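You operate a simulated robot arm through the tools that you are given. There is no shell and no other tool. Be economical: measure what you need, move in short steps, check, and stop when the job is done.

You run a simulated robot arm. Do the job below in one go: nothing can be reset, and whatever is moved stays where it is left.

TASK
Fill the blue water tank to MAX, then run water through TEST 2's loop.
Fine: cart fill valve shut again; orange cart valve on 4, at least five seconds of flow, pump off, orange valve back on 0. Spill nothing; the other valves, hoses, loops and caps end as they were.

Only the result counts: the job must be done as asked and must still hold three seconds after the hand-in. Knocking over, shifting, dropping, spilling or breaking anything else fails it. A push-on lid holds only when it is set on centred and level and pressed home; a screw cap is set on level and turned clockwise until tight.

THE ROBOT
A 6-joint arm with a two-finger parallel gripper, fixed in place. Base frame: the origin is at the foot of the arm, x ahead of it, y to its left, z up. Lengths are in mm, angles in degrees, forces in N, time in s.
Its first joint turns from -166.0 to 166.0 degrees. Payload 3.91 kg.
Tool frame: the origin (TCP) lies between the finger pads and is the grasp point; the fingertips stand 30 mm ahead of it; z points along the fingers, y is the line along which they close. The gripper opens to 110 mm. The fingers are 20 mm wide and 10 mm thick; the gripper's body (48 by 112 mm) begins 55 mm behind the TCP.
Orientation is that of the tool frame in the base frame, as [roll, pitch, yaw] about the fixed x, y, z axes, in that order (R = Rz(yaw) Ry(pitch) Rx(roll)). With the fingers straight down and closing along the base's y, the tool's x points along the base's -x, its y along +y and its z along -z.

THE INTERFACE
- The arm moves only by the tool apply_moves. Its argument "targets" is a list of rows, each an object (a shift or turn left out is 0, a gripper value left out holds the last) with "grip": the opening, from 0 (shut) to 1 (fully open); "linear": the shift along the tool's x, y, z in units of 200 mm (1.0 is 200 mm), a list of three; "angular": the turn, a rotation vector about the tool's x, y, z in units of 120 degrees (1.0 is 120 degrees), a list of three. In form: [{"grip": grip, "linear": [x, y, z], "angular": [ax, ay, az]}, ...]. A call has 1 to 20 rows; each row is the pose to reach, as a shift and turn from the pose commanded when the call began, along the tool's axes at that moment. A call with a number of a shift or a turn outside -1 to 1 is refused whole. Each row takes 0.2 s and may step no farther than 50 mm and 8.6 degrees from the row before; otherwise, or with a gripper value out of range, the whole call is refused. A pose out of reach is approached as far as the arm can. The call stops where the force on the tool passes 90 N (or 10 N more than at its start, if that is more) or the arm is blocked; 0.2 s more then pass. The fingers move at their own pace (about 45 mm/s each) and stop on an object; they squeeze with about 34 N. The grip force told is the motor's: it shows also when the fingers shut on nothing. Time passes only in rows, and 0.2 s behind the last, so rows that repeat a pose let the fingers close. The reply holds the time, the measured pose of the TCP, the force on the tool along the base axes, the opening and the grip force, in the units named above and with some noise, with the torque about the TCP (base axes, N m) and any sound that the robot's microphone picked up.
- Cameras (640 x 400 px; columns grow to the right, rows downward): "scene" is fixed at [37.8, 652.1, 1564.5]; the picture's right is [-0.41, -0.91, 0.00], its down [-0.79, 0.35, -0.51] and it looks along [0.46, -0.21, -0.86] (base axes); focal length 259 px, centre (320, 200). "wrist" rides on the gripper at [71, 22, -107] in the tool frame; the picture's right is [-0.29, 0.96, 0.00], its down [-0.76, -0.23, -0.61] and it looks along [-0.58, -0.18, 0.79] (tool axes); focal length 243 px, centre (320, 200).
- get_image(camera): a new picture of that camera. No time passes.
- slide_trunk(by): slides the trunk up (or, below 0, down) by that many mm; the arm rides with it, the base frame stays. It gives what a move gives, with no picture.
- measure_at(camera, pixels): for up to 12 pixels [column, row] of the newest picture of that camera ("zoom" is the newest enlarged one), the place [x, y, z] in the base frame of the surface seen there, good to about 2 mm, but the place of the scene camera against the robot may be out by one fixed shift of up to 18 mm in any direction. No time passes.
- close_up(camera, box): a new picture of the part [left, top, right, bottom] of that camera's present view, enlarged. No time passes.
- hand_in(): hands the job in; it is judged then, once.

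Go step by step. Measure first, check grasps and placings, and put right what went wrong. The budget is 80 turns and 46 pictures, counting those below and the enlarged ones. Unless the task says otherwise, let go and move clear before handing in, and close with one line.

The tools are called after "Call:" as a command line: name --argument value ..., lists and objects as JSON in quotes. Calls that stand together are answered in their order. apply_moves: Moves the arm, as the interface text tells. Its arguments: {"type":"object","properties":{"targets":{"type":"array"}},"required":["targets"]} The other tools are called the same way: slide_trunk (by) slides the trunk up or down; get_image (camera) takes a picture; measure_at (camera, pixels) gives the place of the surface under pixels of a picture; close_up (camera, box) takes an enlarged picture of a part of a camera's view; hand_in () hands the job in.

At the start:

```text
time: 0.0
eef_pos: [374.0, 278.3, 1146.9]
orientation: [179.9, -0.1, 179.9]
ft_force: [0.9, -0.2, 0.7]
wrist_torque: [-0.02, 0.0, 0.01]
gripper_width: 109.9
grasp_force: 0.1
trunk travel left (down, up): [-475.0, 115.0]
```

scene: 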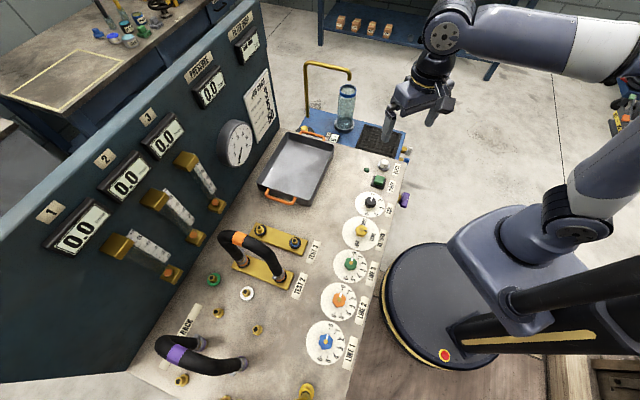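
wrist: 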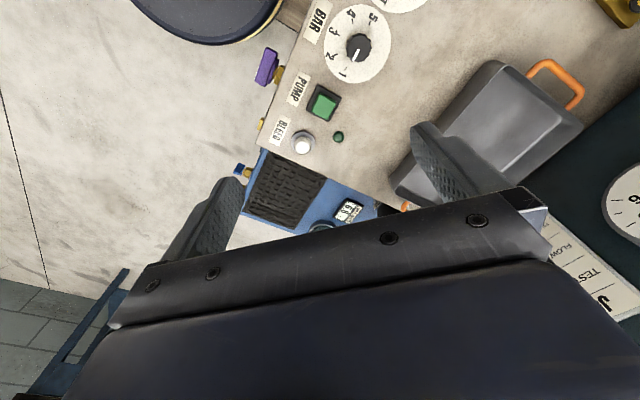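

The scene shows a bench with dials, a pump button, a cart with a tank at around (345,105), and hoses. I'll enlarge the relevant parts.

Call:
close_up --camera "scene" --box '[290, 50, 420, 131]'

Call:
close_up --camera "scene" --box '[300, 150, 430, 231]'

Call:
close_up --camera "scene" --box '[200, 210, 400, 335]'

Call:
close_up --camera "scene" --box '[210, 50, 310, 160]'

```text
4.92 times, centred on (355, 90) of scene
```

zoom: 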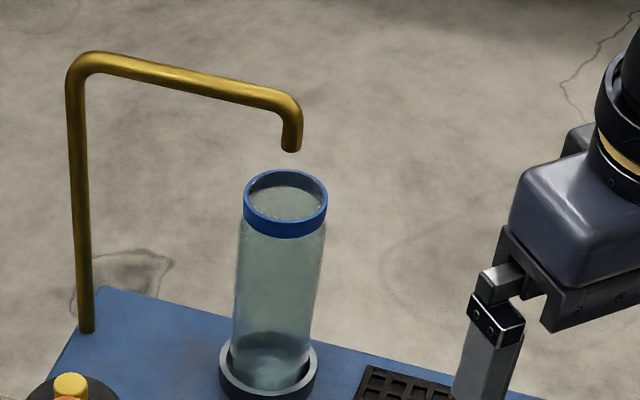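

```text
4.92 times, centred on (365, 190) of scene
```

zoom: 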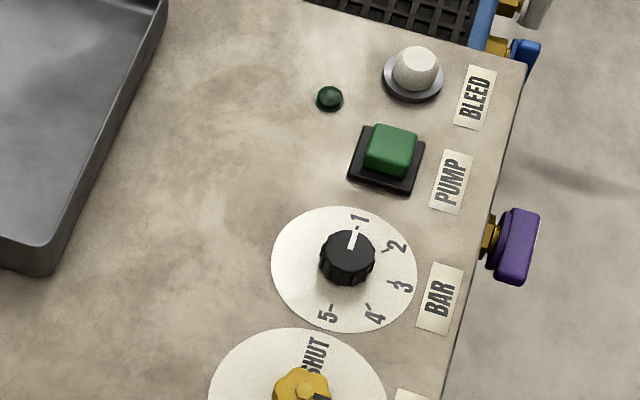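

```text
3.20 times, centred on (300, 272) of scene
```

zoom: 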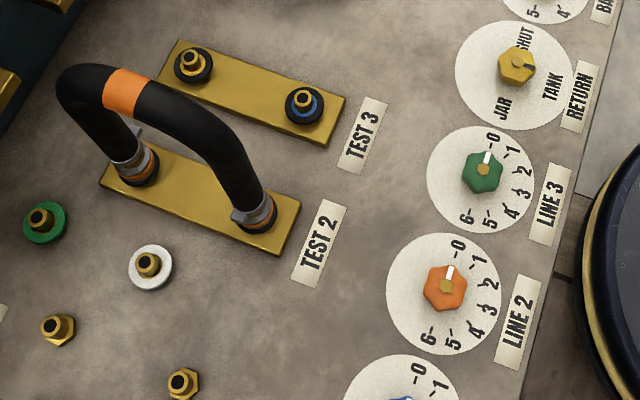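

```text
3.64 times, centred on (260, 105) of scene
```

zoom: 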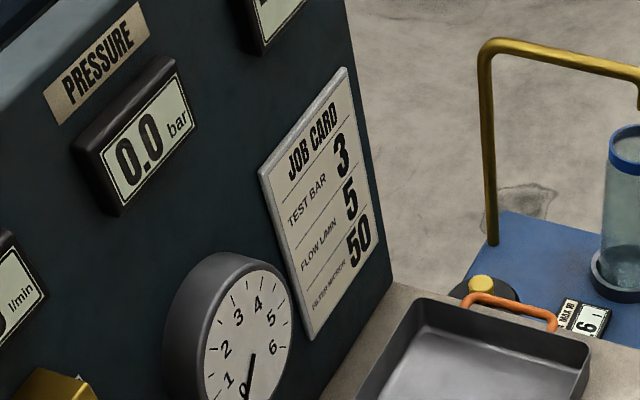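

The bench has LINE 1–3 valves, RETURN and BAR dials, a pump button and side taps (purple at scene 404,200; blue at 405,152). I still need to find the tank and its fill valve, so I'll look along the edges.

Call:
close_up --camera "wrist" --box '[190, 30, 390, 250]'

Call:
close_up --camera "scene" --box '[290, 110, 420, 191]'

Call:
close_up --camera "scene" --box '[130, 260, 370, 400]'

Call:
measure_at --camera "scene" --pixels '[[404, 199], [339, 300], [361, 232], [370, 202], [378, 180], [384, 165], [345, 90], [405, 152], [308, 145], [310, 128], [420, 250], [350, 263]]'

```text
1.82 times, centred on (290, 140) of wrist
```

zoom: 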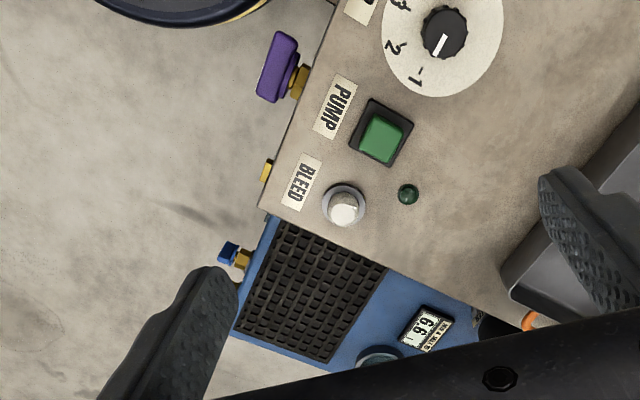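

```text
4.92 times, centred on (355, 150) of scene
```

zoom: 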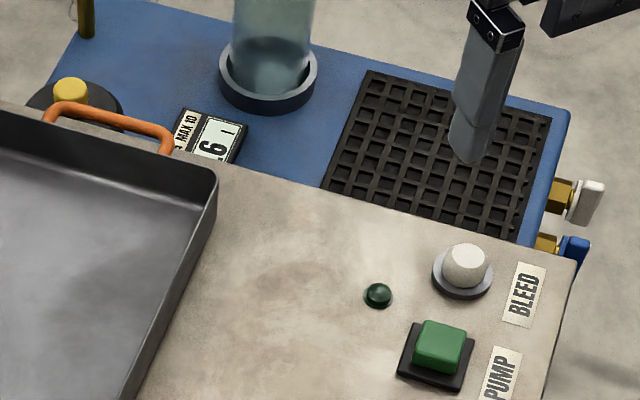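

```text
2.67 times, centred on (250, 330) of scene
```

zoom: 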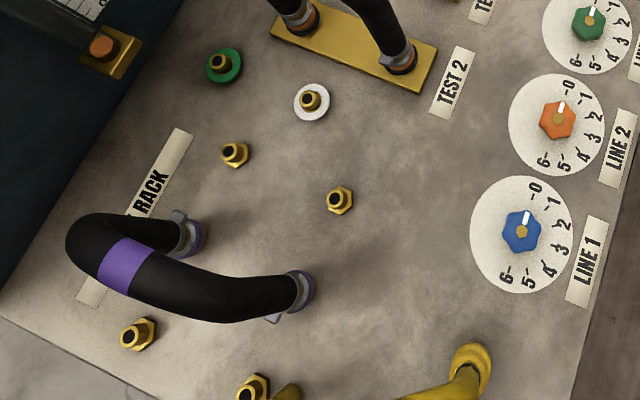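

```text
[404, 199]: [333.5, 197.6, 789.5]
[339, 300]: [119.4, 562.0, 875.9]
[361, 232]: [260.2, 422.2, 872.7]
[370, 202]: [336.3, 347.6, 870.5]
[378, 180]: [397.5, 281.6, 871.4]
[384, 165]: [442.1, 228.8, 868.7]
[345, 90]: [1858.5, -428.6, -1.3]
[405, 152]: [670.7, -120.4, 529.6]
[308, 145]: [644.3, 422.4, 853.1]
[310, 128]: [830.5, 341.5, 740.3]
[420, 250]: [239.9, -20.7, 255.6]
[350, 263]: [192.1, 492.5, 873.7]
```

The blue unit is the tank, its display reads 6.6 (MAX 10), and white and blue taps sit on its side. I'll enlarge these and measure them.

Call:
close_up --camera "scene" --box '[370, 125, 430, 215]'

Call:
measure_at --camera "zoom" --pixels '[[320, 100], [360, 120], [300, 80], [320, 125], [345, 130], [310, 310], [350, 320], [330, 290]]'

Call:
close_up --camera "scene" --box '[300, 120, 350, 151]'

```text
4.44 times, centred on (400, 170) of scene
```

zoom: 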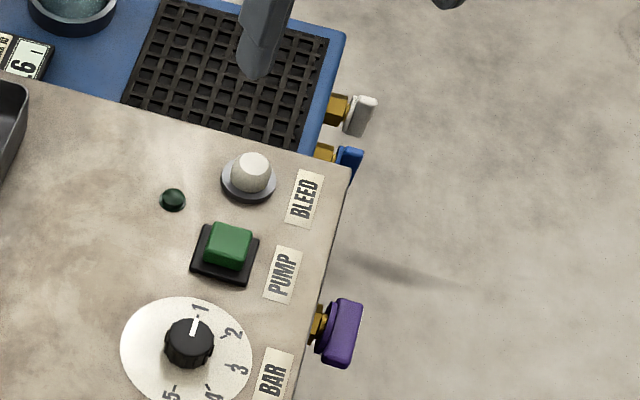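

```text
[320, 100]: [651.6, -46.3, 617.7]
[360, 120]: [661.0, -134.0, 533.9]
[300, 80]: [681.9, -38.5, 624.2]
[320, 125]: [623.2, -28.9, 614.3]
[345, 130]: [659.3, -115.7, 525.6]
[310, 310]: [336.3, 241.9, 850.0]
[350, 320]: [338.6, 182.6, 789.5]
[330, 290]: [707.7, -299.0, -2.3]
```

```text
12.80 times, centred on (325, 136) of scene
```

zoom: 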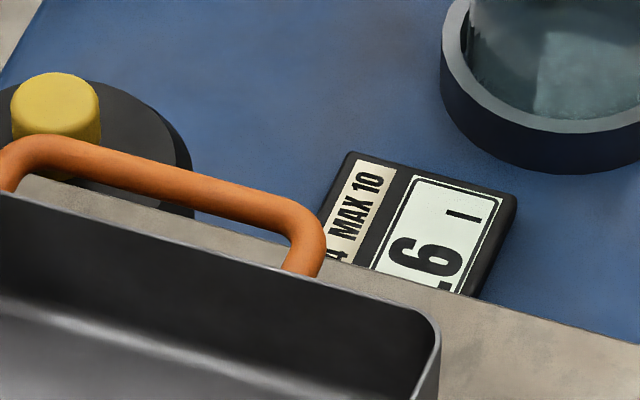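

The tank reads 6.6 of MAX 10, and I need to see which tap is the fill, so I'll bring the wrist camera round to face the front panel. First I move in −y and yaw +60°.

Call:
apply_moves --targets '[{"grip": 1, "linear": [0, -0.125, 0], "angular": [0, 0, -0.0625]}, {"linear": [0, -0.25, 0], "angular": [0, 0, -0.125]}, {"linear": [0, -0.375, 0], "angular": [0, 0, -0.1875]}, {"linear": [0, -0.5, 0], "angular": [0, 0, -0.25]}, {"linear": [0, -0.625, 0], "angular": [0, 0, -0.3125]}, {"linear": [0, -0.75, 0], "angular": [0, 0, -0.375]}, {"linear": [0, -0.875, 0], "angular": [0, 0, -0.4375]}, {"linear": [0, -1, 0], "angular": [0, 0, -0.5]}]'

```text
time: 1.8
eef_pos: [373.8, 78.6, 1147.5]
orientation: [-180.0, 0.0, -120.0]
ft_force: [0.6, 0.6, -0.6]
wrist_torque: [-0.03, -0.02, 0.01]
gripper_width: 109.9
grasp_force: 0.0
trunk travel left (down, up): [-475.0, 115.0]
```

Yaw is done. Next I continue in −y by 230 mm and then lower the trunk.

Call:
apply_moves --targets '[{"linear": [0.1667, -0.0963, 0]}, {"linear": [0.3333, -0.1925, 0]}, {"linear": [0.5, -0.289, 0]}, {"linear": [0.6667, -0.385, 0]}, {"linear": [0.8333, -0.481, 0]}, {"linear": [1, -0.577, 0]}]'

Call:
slide_trunk --by -300

Call:
get_image --camera "wrist"

```text
time: 3.2
eef_pos: [373.4, -152.7, 1144.7]
orientation: [180.0, 0.0, -119.9]
ft_force: [-0.3, 0.3, 0.3]
wrist_torque: [0.02, 0.0, -0.02]
gripper_width: 110.1
grasp_force: 0.0
trunk travel left (down, up): [-475.0, 115.0]
```

```text
time: 6.2
eef_pos: [374.1, -152.8, 846.2]
orientation: [-179.9, 0.0, -120.1]
ft_force: [0.1, 0.6, -0.2]
wrist_torque: [-0.03, -0.01, 0.01]
gripper_width: 110.0
grasp_force: 0.1
trunk travel left (down, up): [-175.0, 415.0]
```

```text
34 pictures are left
```

wrist: 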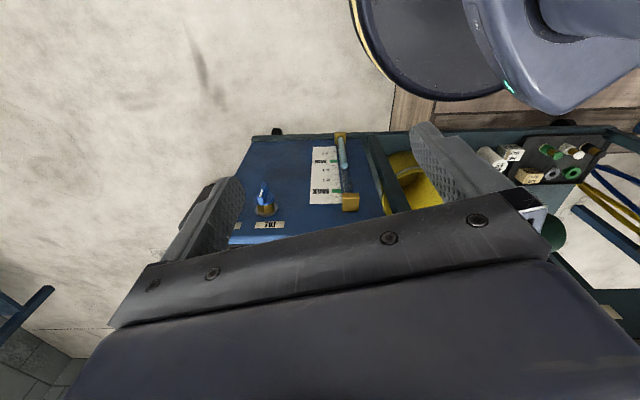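

The front is visible: a blue tap at (266,198) with a label beside it, and a sight gauge at (340,170). I'll zoom in.

Call:
close_up --camera "wrist" --box '[220, 120, 400, 250]'

Call:
measure_at --camera "zoom" --pixels '[[165, 240], [165, 290], [170, 315], [420, 110], [380, 60], [360, 240], [120, 380], [195, 90], [470, 300], [180, 373], [300, 350]]'

```text
3.08 times, centred on (310, 185) of wrist
```

zoom: 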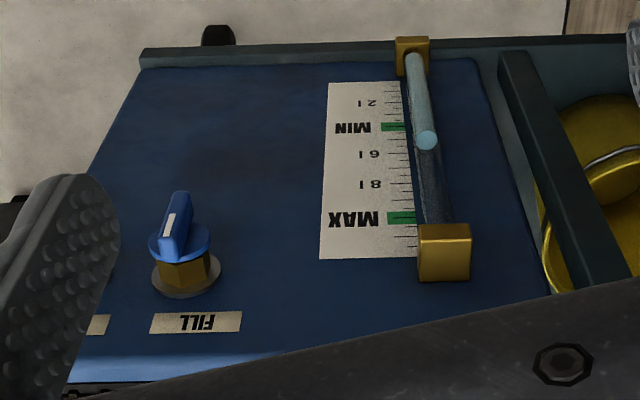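

```text
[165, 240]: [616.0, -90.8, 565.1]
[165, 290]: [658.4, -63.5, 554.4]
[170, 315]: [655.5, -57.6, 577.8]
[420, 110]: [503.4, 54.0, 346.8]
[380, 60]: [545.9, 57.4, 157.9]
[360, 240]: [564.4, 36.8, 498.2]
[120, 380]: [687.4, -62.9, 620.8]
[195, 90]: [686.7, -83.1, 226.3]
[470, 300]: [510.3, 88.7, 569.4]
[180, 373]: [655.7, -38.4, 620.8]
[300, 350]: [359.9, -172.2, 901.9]
```

The blue tap at about (616,−91,555) is labelled FILL. I'll lower the trunk and bring the gripper to face it, aligned with the panel normal at 44°.

Call:
slide_trunk --by -150

Call:
apply_moves --targets '[{"linear": [-0.0453, -0.12, 0.1175], "angular": [0, 0, 0.0222]}, {"linear": [-0.0907, -0.24, 0.235], "angular": [0, 0, 0.0444]}, {"linear": [-0.136, -0.36, 0.3525], "angular": [0, 0, 0.0667]}, {"linear": [-0.1813, -0.48, 0.47], "angular": [0, 0, 0.0889]}, {"linear": [-0.2267, -0.6, 0.5875], "angular": [0, 0, 0.1111]}, {"linear": [-0.272, -0.72, 0.705], "angular": [0, 0, 0.1333]}]'

Call:
apply_moves --targets '[{"angular": [0, -0.0625, 0]}, {"angular": [0, -0.125, 0]}, {"angular": [0, -0.1875, 0]}, {"angular": [0, -0.25, 0]}, {"angular": [0, -0.3125, 0]}, {"angular": [0, -0.375, 0]}, {"angular": [0, -0.4375, 0]}, {"angular": [0, -0.5, 0]}, {"angular": [0, -0.5625, 0]}, {"angular": [0, -0.625, 0]}, {"angular": [0, -0.6875, 0]}, {"angular": [0, -0.75, 0]}]'

Call:
get_image --camera "wrist"

```text
time: 8.0
eef_pos: [374.2, -152.6, 695.0]
orientation: [180.0, 0.0, -120.0]
ft_force: [0.3, 0.0, 0.4]
wrist_torque: [0.01, -0.01, -0.07]
gripper_width: 110.0
grasp_force: 0.1
trunk travel left (down, up): [-25.0, 565.0]
```

```text
time: 9.3
eef_pos: [527.6, -176.6, 553.1]
orientation: [-179.9, 0.0, -136.1]
ft_force: [0.5, 0.8, 0.2]
wrist_torque: [-0.02, -0.02, -0.02]
gripper_width: 110.0
grasp_force: 0.0
trunk travel left (down, up): [-25.0, 565.0]
```

```text
time: 11.9
eef_pos: [526.5, -178.0, 554.2]
orientation: [-24.5, 89.9, 19.6]
ft_force: [0.6, -0.4, -0.8]
wrist_torque: [-0.04, -0.01, -0.01]
gripper_width: 110.0
grasp_force: 0.1
trunk travel left (down, up): [-25.0, 565.0]
```

```text
32 pictures are left
```

wrist: 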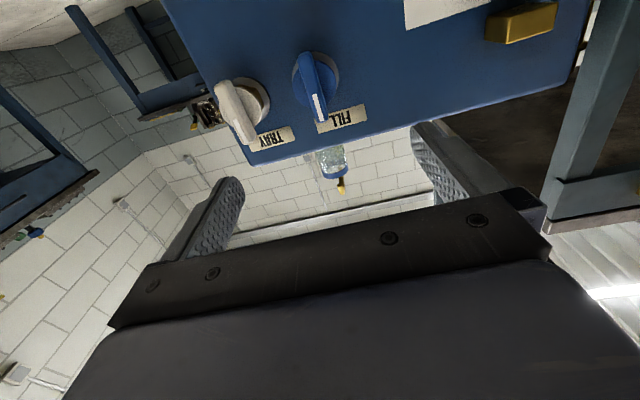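

The FILL tap is at (316,85) and the white tap beside it is labelled TRAY. I'll zoom in and measure.

Call:
close_up --camera "wrist" --box '[200, 30, 400, 155]'

Call:
measure_at --camera "zoom" --pixels '[[385, 230], [370, 130], [382, 180], [345, 150], [330, 80], [440, 130], [400, 280], [350, 90], [130, 240], [60, 180], [450, 285]]'

```text
3.20 times, centred on (300, 92) of wrist
```

zoom: 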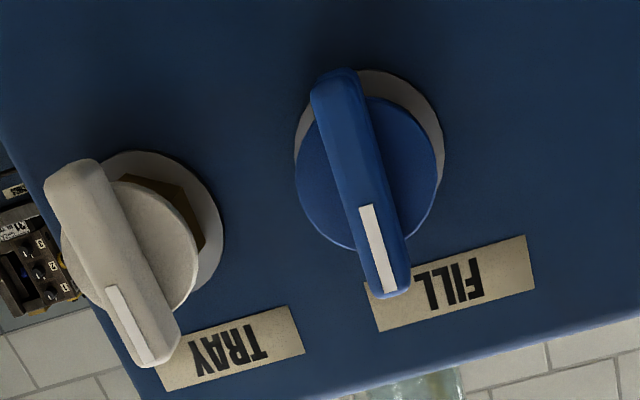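

```text
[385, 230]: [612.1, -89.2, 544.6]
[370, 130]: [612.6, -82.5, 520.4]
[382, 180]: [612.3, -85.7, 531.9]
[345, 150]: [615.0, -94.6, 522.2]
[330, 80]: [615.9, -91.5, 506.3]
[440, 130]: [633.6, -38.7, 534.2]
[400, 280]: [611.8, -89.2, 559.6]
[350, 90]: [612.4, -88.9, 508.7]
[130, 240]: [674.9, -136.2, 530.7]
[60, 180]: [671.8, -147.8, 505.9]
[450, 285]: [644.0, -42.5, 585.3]
```

The handle bar is vertical, with its front at about d=380 along the panel normal and its centre at z≈534. I need the depth of the disk behind it before grasping.

Call:
measure_at --camera "zoom" --pixels '[[415, 150], [425, 190], [330, 210], [310, 180], [320, 120], [375, 85], [358, 120], [392, 170], [360, 75]]'

```text
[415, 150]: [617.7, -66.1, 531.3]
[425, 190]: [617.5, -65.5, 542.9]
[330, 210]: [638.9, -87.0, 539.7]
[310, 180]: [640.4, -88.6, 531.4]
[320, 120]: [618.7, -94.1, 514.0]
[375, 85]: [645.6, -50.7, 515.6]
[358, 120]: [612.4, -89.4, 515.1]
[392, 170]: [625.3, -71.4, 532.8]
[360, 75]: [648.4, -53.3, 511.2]
```

The disk front is at d≈399 and the bar front at 380. I'll narrow the gripper to 44 mm to stay clear of the TRAY tap and approach to fingertip d≈393.

Call:
apply_moves --targets '[{"grip": 0.4, "linear": [0.05, 0.009, 0]}, {"linear": [0.1, 0.018, 0]}, {"linear": [0.1, 0.018, 0.1]}, {"linear": [0.1, 0.018, 0.2]}, {"linear": [0.1, 0.018, 0.3]}, {"linear": [0.1, 0.018, 0.4]}, {"linear": [0.1, 0.018, 0.5]}, {"linear": [0.1, 0.018, 0.54]}]'

Call:
get_image --camera "wrist"

```text
time: 13.8
eef_pos: [600.3, -99.7, 535.6]
orientation: [19.2, 90.0, 63.3]
ft_force: [1.2, -0.4, 0.1]
wrist_torque: [0.05, -0.02, -0.02]
gripper_width: 44.1
grasp_force: 0.1
trunk travel left (down, up): [-25.0, 565.0]
```

```text
30 pictures are left
```

wrist: 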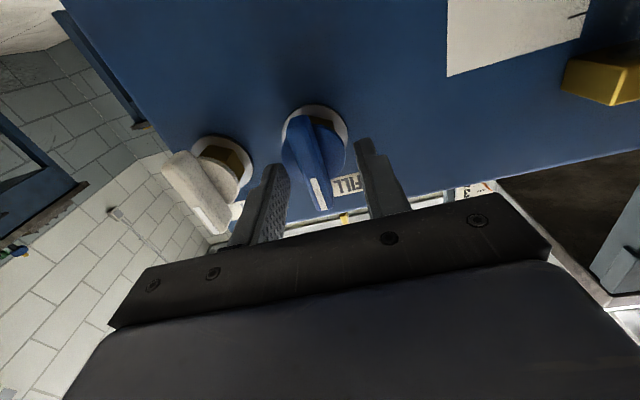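

The fingers now straddle the handle, so I'll close gently and check the grip.

Call:
apply_moves --targets '[{"grip": 0.05}, {"grip": 0.05}, {"grip": 0.05}, {"grip": 0.05}]'

Call:
get_image --camera "wrist"

```text
time: 14.8
eef_pos: [603.3, -101.2, 535.8]
orientation: [-48.3, 90.0, -4.4]
ft_force: [21.0, -14.8, 2.5]
wrist_torque: [-0.22, 0.19, -0.33]
gripper_width: 18.2
grasp_force: 12.9
trunk travel left (down, up): [-25.0, 565.0]
```

```text
29 pictures are left
```

wrist: 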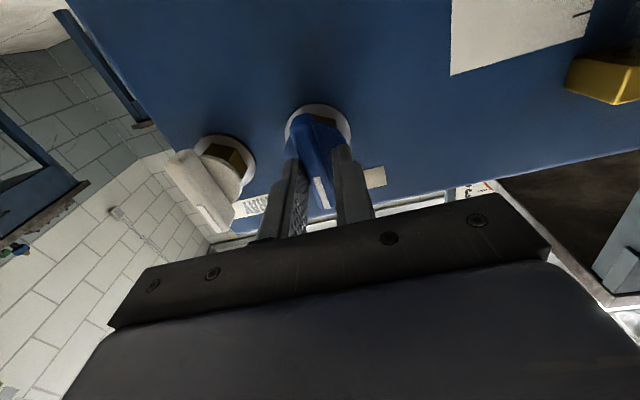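

The bar is gripped at 18 mm with a slight side pull. I'll relieve that by 3 mm and try turning counter-clockwise 20°, watching the torque.

Call:
apply_moves --targets '[{"linear": [0, -0.016, 0]}, {"linear": [0, -0.016, 0]}, {"linear": [0, -0.016, 0], "angular": [0, 0, -0.055]}, {"linear": [0, -0.016, 0], "angular": [0, 0, -0.11]}, {"linear": [0, -0.016, 0], "angular": [0, 0, -0.165]}]'

Call:
get_image --camera "scene"

Call:
close_up --camera "wrist" --box '[220, 80, 420, 240]'

```text
time: 15.9
eef_pos: [603.6, -102.7, 531.7]
orientation: [-90.1, 70.2, -46.1]
ft_force: [16.6, -19.0, -2.8]
wrist_torque: [0.56, 0.39, -0.15]
gripper_width: 20.7
grasp_force: 28.5
trunk travel left (down, up): [-25.0, 565.0]
```

```text
28 pictures are left
```

scene: 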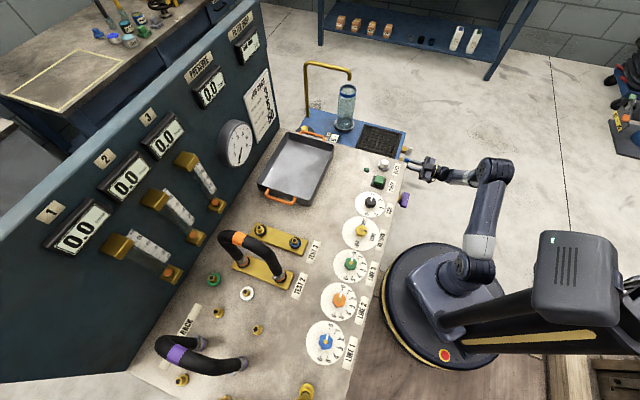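

```text
2.50 times, centred on (320, 160) of wrist
```

zoom: 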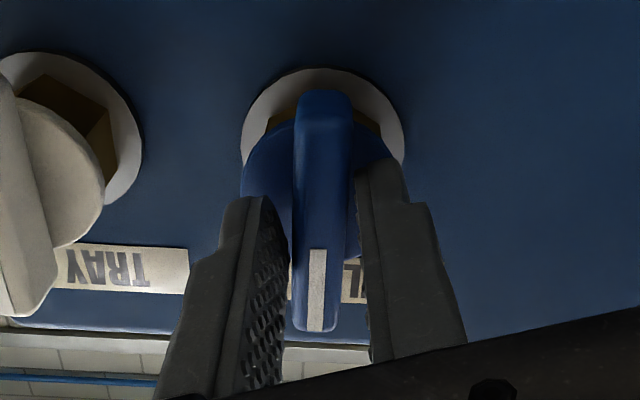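

The handle stayed perpendicular to its label while the fingers turned (opening 20.7), so that direction is against a stop. I'll turn back and try clockwise.

Call:
apply_moves --targets '[{"angular": [0, 0, 0.055]}, {"angular": [0, 0, 0.11]}, {"angular": [0, 0, 0.165]}, {"angular": [0, 0, 0.22]}, {"angular": [0, 0, 0.275]}, {"angular": [0, 0, 0.33]}]'

Call:
close_up --camera "wrist" --box '[220, 80, 420, 240]'

Call:
close_up --camera "scene" --box '[300, 120, 350, 151]'

```text
time: 17.4
eef_pos: [603.3, -102.3, 535.0]
orientation: [89.7, 70.1, 133.8]
ft_force: [13.7, -20.2, 8.9]
wrist_torque: [-0.43, 0.42, 0.46]
gripper_width: 13.3
grasp_force: 45.3
trunk travel left (down, up): [-25.0, 565.0]
```

```text
2.50 times, centred on (320, 160) of wrist
```

zoom: 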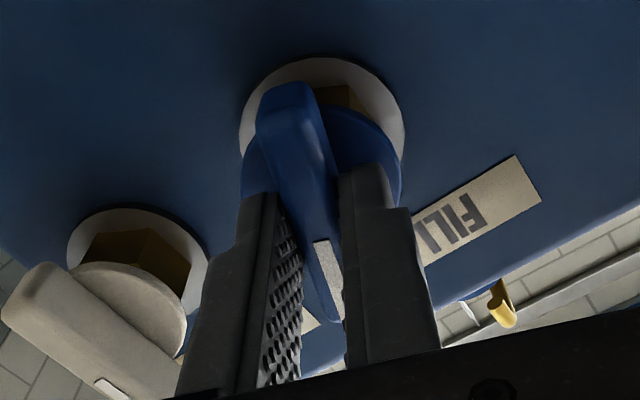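

```text
12.80 times, centred on (325, 136) of scene
```

zoom: 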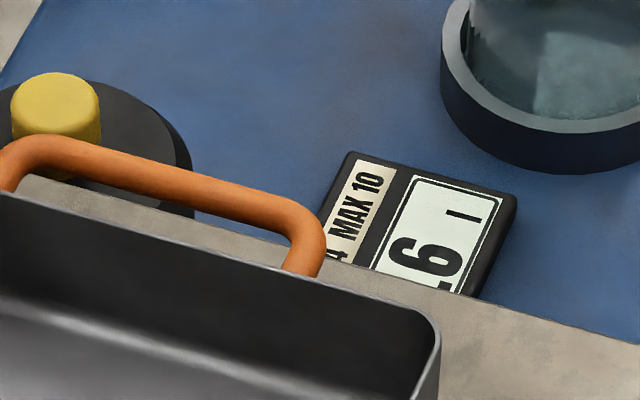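

Clockwise works: the bar now leans against the label (zoom 285,90 to 335,310) by about 15–20°. I'll turn another 40° and check the level.

Call:
apply_moves --targets '[{"angular": [0, 0, 0.067]}, {"angular": [0, 0, 0.134]}, {"angular": [0, 0, 0.2]}, {"angular": [0, 0, 0.267]}, {"angular": [0, 0, 0.333]}]'

Call:
close_up --camera "wrist" --box '[160, 40, 480, 240]'

Call:
close_up --camera "scene" --box '[300, 120, 350, 151]'

```text
time: 18.6
eef_pos: [604.2, -101.9, 534.3]
orientation: [90.0, 30.2, 133.8]
ft_force: [17.1, -17.7, 8.8]
wrist_torque: [0.17, -0.21, 0.45]
gripper_width: 13.1
grasp_force: 44.7
trunk travel left (down, up): [-25.0, 565.0]
```

```text
2.00 times, centred on (320, 140) of wrist
```

zoom: 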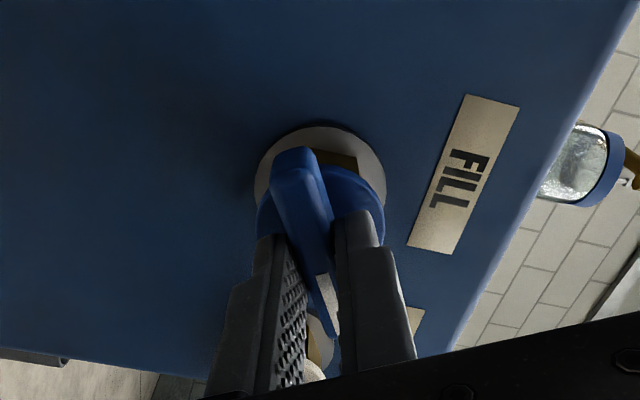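

```text
12.80 times, centred on (325, 136) of scene
```

zoom: 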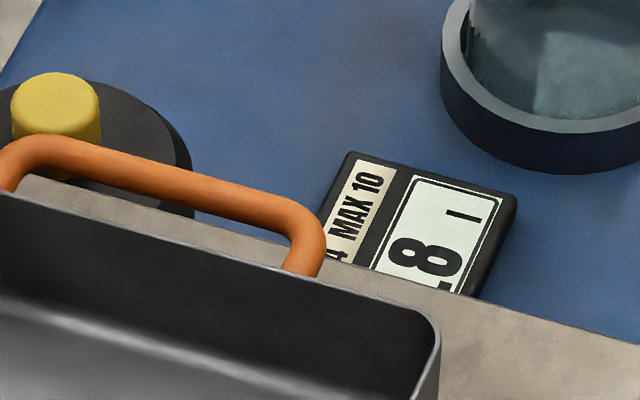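

The tank is filling: the display went from 6.6 to 6.8. I'll hold for 2 s to learn the rate.

Call:
apply_moves --targets '[{"grip": 0.05}, {"grip": 0.05}, {"grip": 0.05}, {"grip": 0.05}, {"grip": 0.05}, {"grip": 0.05}, {"grip": 0.05}, {"grip": 0.05}, {"grip": 0.05}]'

Call:
close_up --camera "scene" --box '[300, 120, 350, 151]'

```text
time: 20.6
eef_pos: [602.6, -104.5, 534.8]
orientation: [89.9, 30.2, 133.9]
ft_force: [14.5, -13.0, 11.3]
wrist_torque: [0.56, -0.55, -0.23]
gripper_width: 13.2
grasp_force: 45.3
trunk travel left (down, up): [-25.0, 565.0]
```

```text
12.80 times, centred on (325, 136) of scene
```

zoom: 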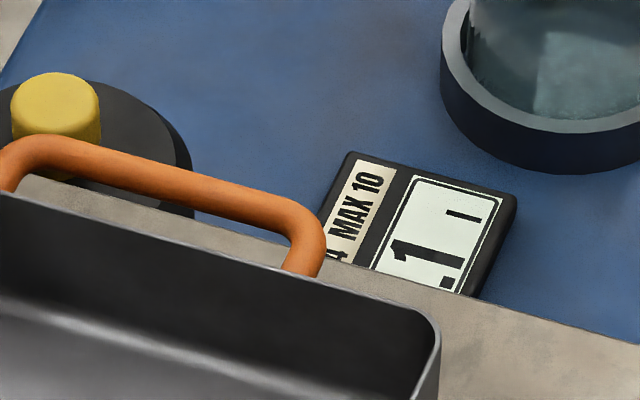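

The display shows x.1, so about 0.15 L/s if that is 7.1. A further 1 s will settle it.

Call:
apply_moves --targets '[{"grip": 0.05}, {"grip": 0.05}, {"grip": 0.05}, {"grip": 0.05}, {"grip": 0.05}]'

Call:
close_up --camera "scene" --box '[300, 120, 350, 151]'

```text
time: 21.8
eef_pos: [602.9, -103.4, 535.5]
orientation: [89.9, 30.2, 133.8]
ft_force: [13.7, -11.8, 10.0]
wrist_torque: [0.63, -0.64, -0.42]
gripper_width: 12.9
grasp_force: 44.8
trunk travel left (down, up): [-25.0, 565.0]
```

```text
12.80 times, centred on (325, 136) of scene
```

zoom: 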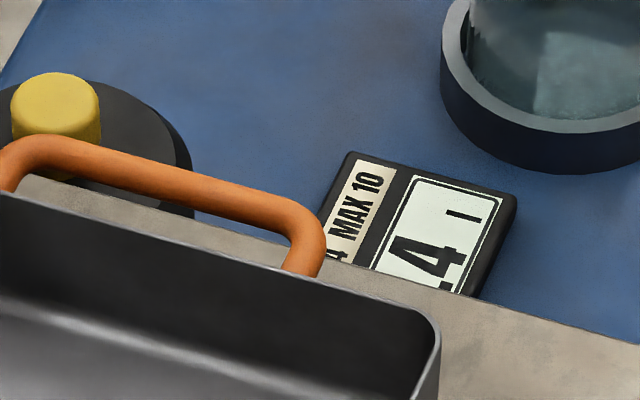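

The digit is now .4, which fits about 0.2 L/s but could alias with a much faster rate. I'll check the sight glass with the full wrist view before letting more time pass.

Call:
get_image --camera "wrist"

```text
20 pictures are left
```

wrist: 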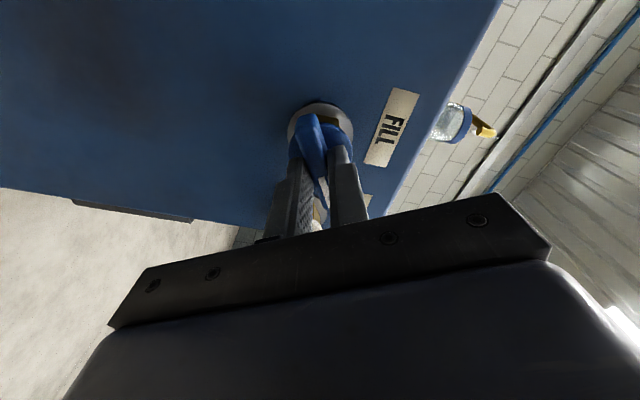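

The sight glass is out of view. I'll let one row (0.4 s) pass: a slow rate would give .4 or .5, a fast one about .9.

Call:
apply_moves --targets '[{"grip": 0.05}]'

Call:
close_up --camera "scene" --box '[300, 120, 350, 151]'

```text
time: 22.1
eef_pos: [604.4, -102.1, 535.9]
orientation: [89.9, 30.2, 133.8]
ft_force: [13.9, -10.5, 10.1]
wrist_torque: [0.62, -0.63, -0.41]
gripper_width: 12.6
grasp_force: 44.8
trunk travel left (down, up): [-25.0, 565.0]
```

```text
12.80 times, centred on (325, 136) of scene
```

zoom: 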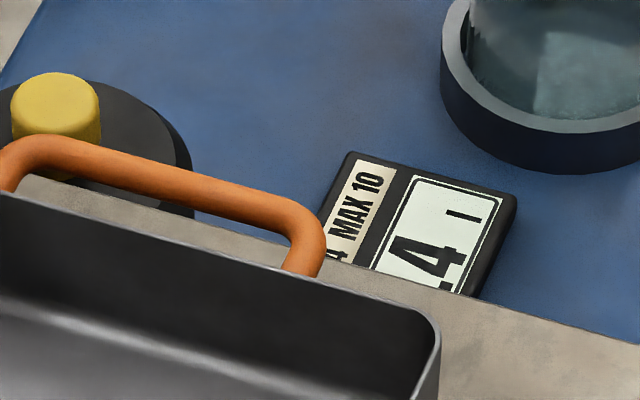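

The tank is at 7.4, so the rate is about 0.17 L/s. I'll wait 8.4 s and expect about 8.9.

Call:
apply_moves --targets '[{"grip": 0.05}, {"grip": 0.05}, {"grip": 0.05}, {"grip": 0.05}, {"grip": 0.05}, {"grip": 0.05}, {"grip": 0.05}, {"grip": 0.05}, {"grip": 0.05}, {"grip": 0.05}, {"grip": 0.05}, {"grip": 0.05}, {"grip": 0.05}, {"grip": 0.05}, {"grip": 0.05}, {"grip": 0.05}, {"grip": 0.05}, {"grip": 0.05}, {"grip": 0.05}, {"grip": 0.05}]'

Call:
apply_moves --targets '[{"grip": 0.05}, {"grip": 0.05}, {"grip": 0.05}, {"grip": 0.05}, {"grip": 0.05}, {"grip": 0.05}, {"grip": 0.05}, {"grip": 0.05}, {"grip": 0.05}, {"grip": 0.05}, {"grip": 0.05}, {"grip": 0.05}, {"grip": 0.05}, {"grip": 0.05}, {"grip": 0.05}, {"grip": 0.05}, {"grip": 0.05}, {"grip": 0.05}, {"grip": 0.05}, {"grip": 0.05}]'

Call:
close_up --camera "scene" --box '[300, 120, 350, 151]'

```text
time: 26.4
eef_pos: [603.4, -102.2, 534.3]
orientation: [89.9, 30.3, 133.9]
ft_force: [13.2, -10.2, 10.6]
wrist_torque: [0.55, -0.56, -0.2]
gripper_width: 12.8
grasp_force: 44.9
trunk travel left (down, up): [-25.0, 565.0]
```

```text
time: 30.6
eef_pos: [603.0, -103.5, 535.4]
orientation: [89.8, 30.2, 134.0]
ft_force: [11.9, -11.0, 9.9]
wrist_torque: [0.58, -0.59, -0.23]
gripper_width: 12.7
grasp_force: 45.0
trunk travel left (down, up): [-25.0, 565.0]
```

```text
12.80 times, centred on (325, 136) of scene
```

zoom: 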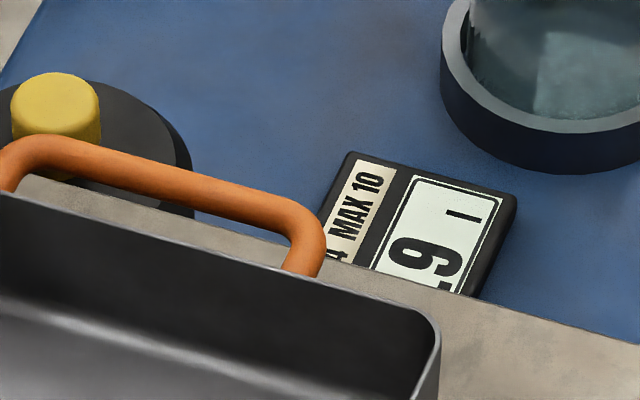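

The tank is at 8.9. I'll wait another 4.2 s and expect about 9.65.

Call:
apply_moves --targets '[{"grip": 0.05}, {"grip": 0.05}, {"grip": 0.05}, {"grip": 0.05}, {"grip": 0.05}, {"grip": 0.05}, {"grip": 0.05}, {"grip": 0.05}, {"grip": 0.05}, {"grip": 0.05}, {"grip": 0.05}, {"grip": 0.05}, {"grip": 0.05}, {"grip": 0.05}, {"grip": 0.05}, {"grip": 0.05}, {"grip": 0.05}, {"grip": 0.05}, {"grip": 0.05}, {"grip": 0.05}]'

Call:
close_up --camera "scene" --box '[300, 120, 350, 151]'

```text
time: 34.8
eef_pos: [603.1, -102.1, 535.2]
orientation: [89.9, 30.2, 133.9]
ft_force: [12.0, -10.4, 8.6]
wrist_torque: [0.52, -0.55, -0.17]
gripper_width: 12.9
grasp_force: 45.0
trunk travel left (down, up): [-25.0, 565.0]
```

```text
12.80 times, centred on (325, 136) of scene
```

zoom: 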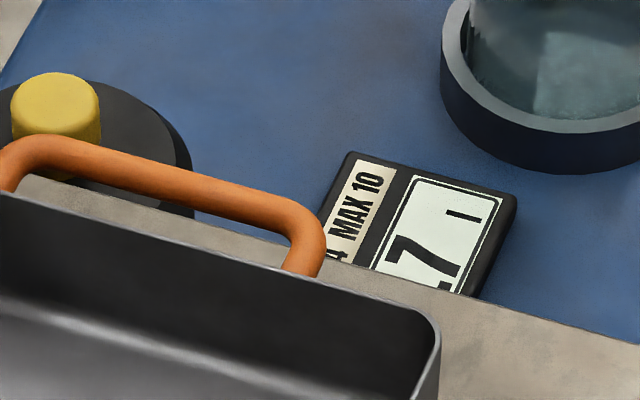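

The tank is at 9.7, and closing should add about 0.14. I'll hold 0.8 s and then turn the tap back to its stop.

Call:
apply_moves --targets '[{"grip": 0.05}, {"grip": 0.05}, {"grip": 0.05}, {"grip": 0.05}, {"angular": [0, 0, -0.07]}, {"angular": [0, 0, -0.14]}, {"angular": [0, 0, -0.21]}, {"angular": [0, 0, -0.28]}, {"angular": [0, 0, -0.35]}, {"angular": [0, 0, -0.42]}, {"angular": [0, 0, -0.49]}, {"angular": [0, 0, -0.56]}, {"angular": [0, 0, -0.56]}]'

Call:
close_up --camera "wrist" --box '[160, 40, 480, 240]'

Call:
close_up --camera "scene" --box '[300, 120, 350, 151]'

```text
time: 37.5
eef_pos: [604.0, -103.9, 533.3]
orientation: [-89.9, 82.5, -45.9]
ft_force: [13.5, -15.6, 2.9]
wrist_torque: [1.31, 0.2, 0.15]
gripper_width: 15.1
grasp_force: 45.1
trunk travel left (down, up): [-25.0, 565.0]
```

```text
2.00 times, centred on (320, 140) of wrist
```

zoom: 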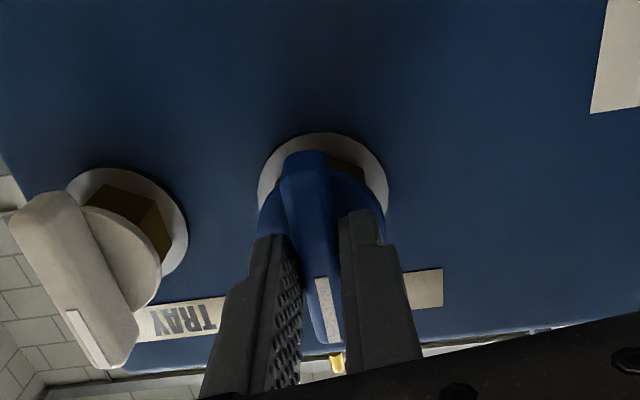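

```text
12.80 times, centred on (325, 136) of scene
```

zoom: 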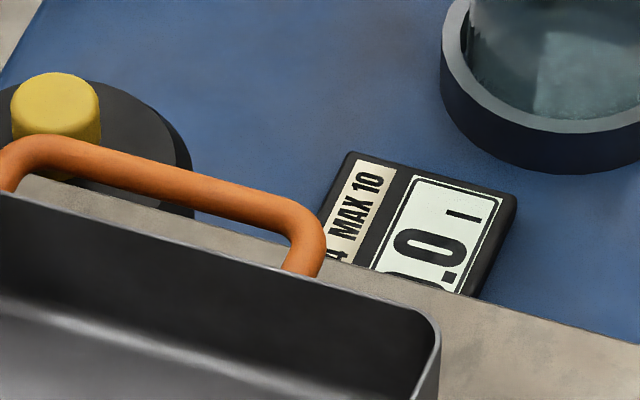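

The display reads 10.0 and the tap is against its shut stop. I'll release, back off and straighten the tool.

Call:
apply_moves --targets '[{"grip": 0.45}, {"grip": 0.45}, {"grip": 0.45}, {"grip": 0.45, "linear": [0, 0, -0.1]}, {"linear": [0, 0, -0.25]}, {"linear": [0, 0, -0.4], "angular": [0, 0, 0.03]}, {"linear": [0, 0, -0.6], "angular": [0, 0, 0.0625]}]'

Call:
apply_moves --targets '[{"angular": [0, 0.0625, 0]}, {"angular": [0, 0.125, 0]}, {"angular": [0, 0.1875, 0]}, {"angular": [0, 0.25, 0]}, {"angular": [0, 0.3125, 0]}, {"angular": [0, 0.375, 0]}, {"angular": [0, 0.4375, 0]}, {"angular": [0, 0.5, 0]}, {"angular": [0, 0.5625, 0]}, {"angular": [0, 0.625, 0]}, {"angular": [0, 0.6875, 0]}, {"angular": [0, 0.75, 0]}]'

Call:
slide_trunk --by 480

Call:
get_image --camera "scene"

```text
time: 39.1
eef_pos: [516.9, -183.9, 536.1]
orientation: [-93.3, 90.0, -49.3]
ft_force: [-1.0, 0.0, 0.3]
wrist_torque: [-0.02, -0.01, -0.01]
gripper_width: 49.3
grasp_force: 0.0
trunk travel left (down, up): [-25.0, 565.0]
```

```text
time: 41.8
eef_pos: [516.4, -185.5, 534.8]
orientation: [-180.0, -0.1, -136.1]
ft_force: [-0.4, 0.4, -1.1]
wrist_torque: [0.01, 0.04, -0.02]
gripper_width: 49.8
grasp_force: 0.1
trunk travel left (down, up): [-25.0, 565.0]
```

```text
refused: 480 is not a number from -400 to 400
```

```text
14 pictures are left
```

scene: 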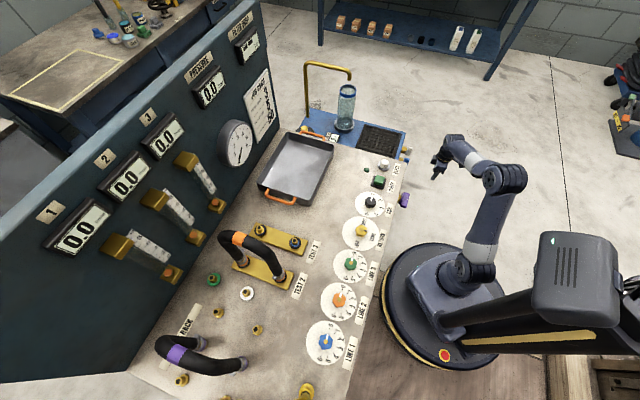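

The arm is clear and still over the floor side. I'll raise it and travel sideways along the bench to face the LINE 2 dial.

Call:
slide_trunk --by 400

Call:
slide_trunk --by 90

Call:
apply_moves --targets '[{"linear": [-0.04, 0.222, 0]}, {"linear": [-0.08, 0.444, 0]}, {"linear": [-0.12, 0.667, 0]}, {"linear": [-0.16, 0.889, 0]}]'

Call:
apply_moves --targets '[{"linear": [-0.04, 0.222, 0]}, {"linear": [-0.08, 0.444, 0]}, {"linear": [-0.12, 0.667, 0]}, {"linear": [-0.16, 0.889, 0]}]'

Call:
apply_moves --targets '[{"linear": [-0.04, 0.222, 0]}, {"linear": [-0.08, 0.444, 0]}, {"linear": [-0.12, 0.667, 0]}, {"linear": [-0.16, 0.889, 0]}]'

Call:
apply_moves --targets '[{"linear": [-0.04, 0.222, 0]}, {"linear": [-0.08, 0.444, 0]}, {"linear": [-0.12, 0.667, 0]}, {"linear": [-0.16, 0.889, 0]}]'

Call:
get_image --camera "wrist"

```text
time: 45.6
eef_pos: [517.2, -185.1, 933.5]
orientation: [179.8, 0.1, -135.9]
ft_force: [0.0, 0.4, 0.5]
wrist_torque: [0.03, 0.0, 0.02]
gripper_width: 49.4
grasp_force: 0.0
trunk travel left (down, up): [-425.0, 165.0]
```

```text
time: 46.8
eef_pos: [517.5, -185.1, 1023.8]
orientation: [179.9, 0.0, -136.0]
ft_force: [0.1, -0.6, -0.1]
wrist_torque: [0.02, 0.01, 0.03]
gripper_width: 49.3
grasp_force: 0.2
trunk travel left (down, up): [-515.0, 75.0]
```

```text
time: 47.8
eef_pos: [415.3, -36.8, 1022.0]
orientation: [179.9, 0.0, -136.1]
ft_force: [-0.6, 0.1, -0.5]
wrist_torque: [-0.01, 0.03, -0.02]
gripper_width: 49.4
grasp_force: 0.1
trunk travel left (down, up): [-515.0, 75.0]
```

```text
time: 48.8
eef_pos: [315.4, 114.5, 1025.9]
orientation: [179.9, 0.0, -136.1]
ft_force: [0.3, 0.3, -0.7]
wrist_torque: [0.01, 0.0, 0.01]
gripper_width: 49.8
grasp_force: 0.1
trunk travel left (down, up): [-515.0, 75.0]
```

```text
time: 49.8
eef_pos: [214.0, 265.0, 1024.5]
orientation: [180.0, 0.0, -136.0]
ft_force: [-0.4, -0.5, 0.8]
wrist_torque: [-0.01, 0.03, 0.0]
gripper_width: 49.3
grasp_force: 0.0
trunk travel left (down, up): [-515.0, 75.0]
```

```text
time: 50.8
eef_pos: [116.1, 414.6, 1027.8]
orientation: [180.0, 0.0, -136.1]
ft_force: [-0.2, -0.8, 0.0]
wrist_torque: [0.04, 0.03, -0.01]
gripper_width: 49.1
grasp_force: 0.0
trunk travel left (down, up): [-515.0, 75.0]
```

```text
13 pictures are left
```

wrist: 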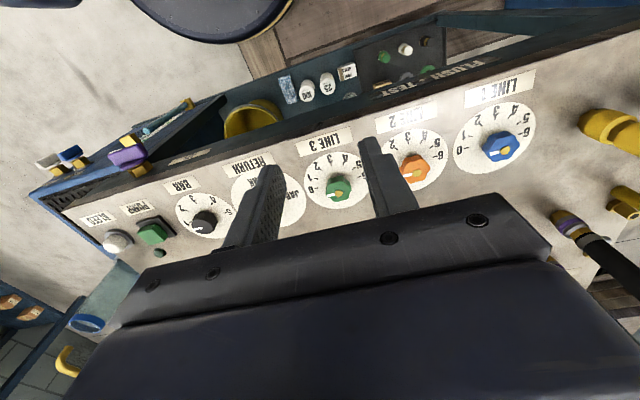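

The orange knob is at (415,165) and the dials are visible. I'll zoom on the orange and RETURN dials and measure.

Call:
close_up --camera "wrist" --box '[370, 95, 470, 215]'

Call:
measure_at --camera "wrist" --pixels '[[414, 165], [402, 190], [405, 170], [428, 160], [418, 157], [335, 185], [338, 208], [500, 145], [150, 232], [205, 222], [495, 108]]'

```text
3.33 times, centred on (420, 155) of wrist
```

zoom: 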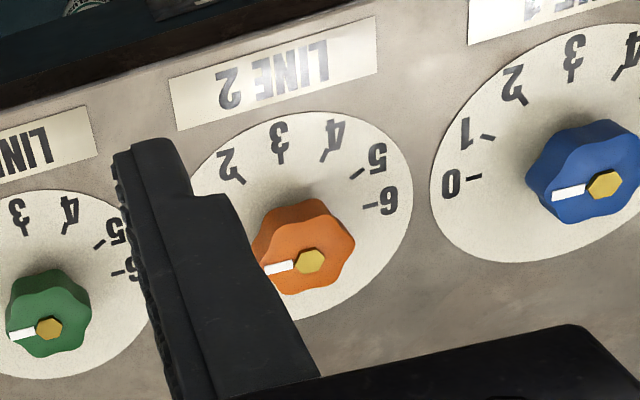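

```text
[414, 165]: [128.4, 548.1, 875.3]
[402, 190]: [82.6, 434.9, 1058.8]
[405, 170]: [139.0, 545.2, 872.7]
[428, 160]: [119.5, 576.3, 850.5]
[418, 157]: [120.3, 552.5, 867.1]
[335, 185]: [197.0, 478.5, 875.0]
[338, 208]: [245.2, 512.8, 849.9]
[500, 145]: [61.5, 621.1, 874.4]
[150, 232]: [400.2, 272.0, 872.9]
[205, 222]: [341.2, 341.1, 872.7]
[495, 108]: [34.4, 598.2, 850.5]
```

The scale runs clockwise from 0 (+t side) to 6 in 30° steps, so 4 is +120°. I'll measure the knob centre precisely.

Call:
measure_at --camera "zoom" --pixels '[[311, 261], [310, 202], [352, 242], [300, 292], [345, 270], [275, 268], [605, 185], [48, 328], [372, 205], [410, 190], [280, 113], [20, 334]]'

```text
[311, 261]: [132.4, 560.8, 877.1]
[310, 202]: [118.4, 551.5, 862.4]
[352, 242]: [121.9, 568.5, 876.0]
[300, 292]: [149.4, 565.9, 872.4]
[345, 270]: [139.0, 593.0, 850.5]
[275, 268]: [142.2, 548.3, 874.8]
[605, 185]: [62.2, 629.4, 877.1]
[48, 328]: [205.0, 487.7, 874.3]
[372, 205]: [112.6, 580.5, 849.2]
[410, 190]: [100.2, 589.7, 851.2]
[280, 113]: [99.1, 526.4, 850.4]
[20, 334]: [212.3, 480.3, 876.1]
```

The knob centre is at (132.4,560.8) with its top at 875, and the pointer is on 0. I'll move above it, pre-rotated by −60° so the 120° turn stays central, then descend.

Call:
apply_moves --targets '[{"grip": 0.6, "linear": [-0.071, 0.0586, 0], "angular": [0, 0, -0.0625]}, {"linear": [-0.142, 0.1172, 0], "angular": [0, 0, -0.125]}, {"linear": [-0.213, 0.1759, 0], "angular": [0, 0, -0.1875]}, {"linear": [-0.2835, 0.2345, 0], "angular": [0, 0, -0.25]}, {"linear": [-0.3544, 0.293, 0], "angular": [0, 0, -0.3125]}, {"linear": [-0.4253, 0.3518, 0], "angular": [0, 0, -0.375]}, {"linear": [-0.496, 0.41, 0], "angular": [0, 0, -0.4375]}, {"linear": [-0.567, 0.469, 0], "angular": [0, 0, -0.5]}, {"linear": [-0.567, 0.469, 0.2], "angular": [0, 0, -0.5]}, {"linear": [-0.567, 0.469, 0.4], "angular": [0, 0, -0.5]}, {"linear": [-0.567, 0.469, 0.55], "angular": [0, 0, -0.5]}, {"linear": [-0.567, 0.469, 0.63], "angular": [0, 0, -0.5]}, {"linear": [-0.567, 0.469, 0.69], "angular": [0, 0, -0.5]}]'

Call:
get_image --camera "wrist"

```text
time: 53.6
eef_pos: [130.9, 561.1, 887.5]
orientation: [-180.0, 0.1, -75.9]
ft_force: [-0.2, 0.2, 1.5]
wrist_torque: [0.03, -0.03, 0.0]
gripper_width: 66.0
grasp_force: 0.0
trunk travel left (down, up): [-515.0, 75.0]
```

```text
11 pictures are left
```

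wrist: 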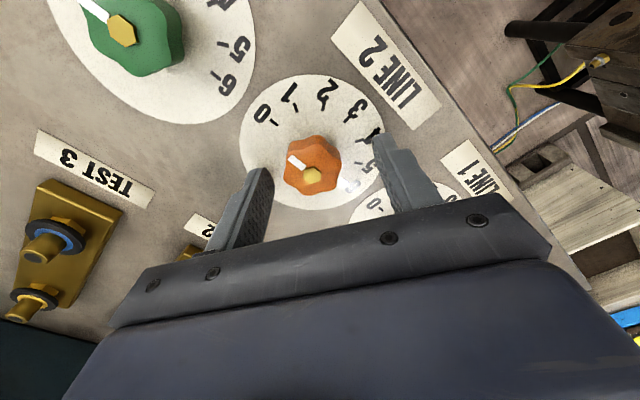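

The fingers straddle the orange knob squarely. I'll close and turn clockwise by 120°.

Call:
apply_moves --targets '[{"grip": 0.1}, {"grip": 0.1}, {"grip": 0.1}, {"grip": 0.1}, {"grip": 0.1}]'

Call:
apply_moves --targets '[{"angular": [0, 0, 0.0667]}, {"angular": [0, 0, 0.1333]}, {"angular": [0, 0, 0.2]}, {"angular": [0, 0, 0.2667]}, {"angular": [0, 0, 0.3333]}, {"angular": [0, 0, 0.4]}, {"angular": [0, 0, 0.4667]}, {"angular": [0, 0, 0.5333]}, {"angular": [0, 0, 0.6]}, {"angular": [0, 0, 0.6667]}, {"angular": [0, 0, 0.7333]}, {"angular": [0, 0, 0.8]}, {"angular": [0, 0, 0.8667]}, {"angular": [0, 0, 0.9333]}, {"angular": [0, 0, 1.0]}]'

Call:
get_image --camera "wrist"

```text
time: 54.8
eef_pos: [132.6, 561.2, 886.9]
orientation: [180.0, 0.0, -76.0]
ft_force: [31.0, 5.1, -0.5]
wrist_torque: [0.42, -0.55, 0.09]
gripper_width: 32.7
grasp_force: 45.3
trunk travel left (down, up): [-515.0, 75.0]
```

```text
time: 58.0
eef_pos: [128.4, 560.1, 887.0]
orientation: [-179.9, -0.2, 164.0]
ft_force: [16.0, -19.2, -4.1]
wrist_torque: [-0.33, -0.24, -0.08]
gripper_width: 32.1
grasp_force: 29.9
trunk travel left (down, up): [-515.0, 75.0]
```

```text
10 pictures are left
```

wrist: 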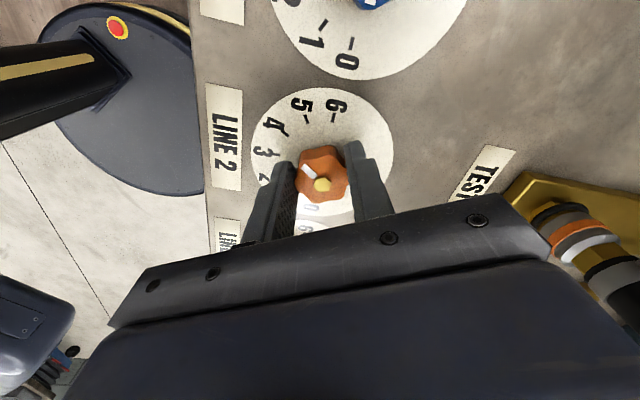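

The pointer (323,185 to 305,170) lines up with the 4 tick. I'll release, lift, go back to the viewing pose with closed fingers, and check both this dial and RETURN.

Call:
apply_moves --targets '[{"grip": 0.6}, {"grip": 0.6}, {"grip": 0.6}, {"grip": 0.6, "linear": [0, 0, -0.15]}, {"linear": [0, 0, -0.35]}, {"linear": [0, 0, -0.55]}, {"linear": [0, 0, -0.7]}, {"grip": 0, "linear": [-0.0165, -0.09, -0.7], "angular": [0, 0, 0.0625]}, {"linear": [-0.033, -0.18, -0.7], "angular": [0, 0, 0]}, {"linear": [-0.0495, -0.27, -0.7], "angular": [0, 0, -0.0625]}, {"linear": [-0.066, -0.36, -0.7], "angular": [0, 0, -0.125]}, {"linear": [-0.0825, -0.45, -0.7], "angular": [0, 0, -0.1875]}, {"linear": [-0.099, -0.54, -0.7], "angular": [0, 0, -0.25]}, {"linear": [-0.1155, -0.63, -0.7], "angular": [0, 0, -0.3125]}, {"linear": [-0.132, -0.72, -0.7], "angular": [0, 0, -0.375]}, {"linear": [-0.132, -0.72, -0.7], "angular": [0, 0, -0.4375]}, {"linear": [-0.132, -0.72, -0.7], "angular": [0, 0, -0.5]}]'

Call:
close_up --camera "wrist" --box '[200, 95, 450, 251]'

```text
time: 61.6
eef_pos: [118.2, 415.2, 1024.9]
orientation: [179.9, 0.0, -135.9]
ft_force: [-0.7, 0.1, -1.5]
wrist_torque: [-0.01, 0.05, 0.02]
gripper_width: 0.0
grasp_force: 33.9
trunk travel left (down, up): [-515.0, 75.0]
```

```text
2.56 times, centred on (325, 173) of wrist
```

zoom: 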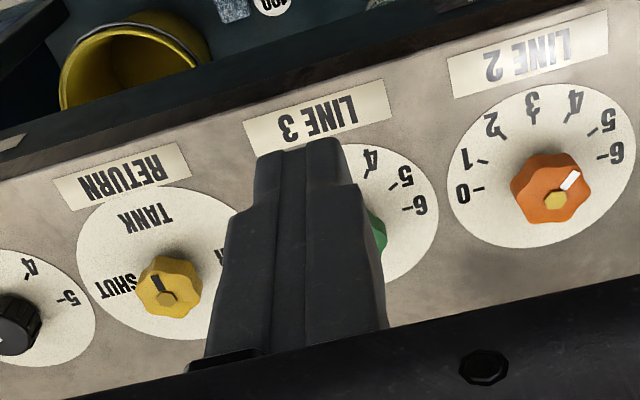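

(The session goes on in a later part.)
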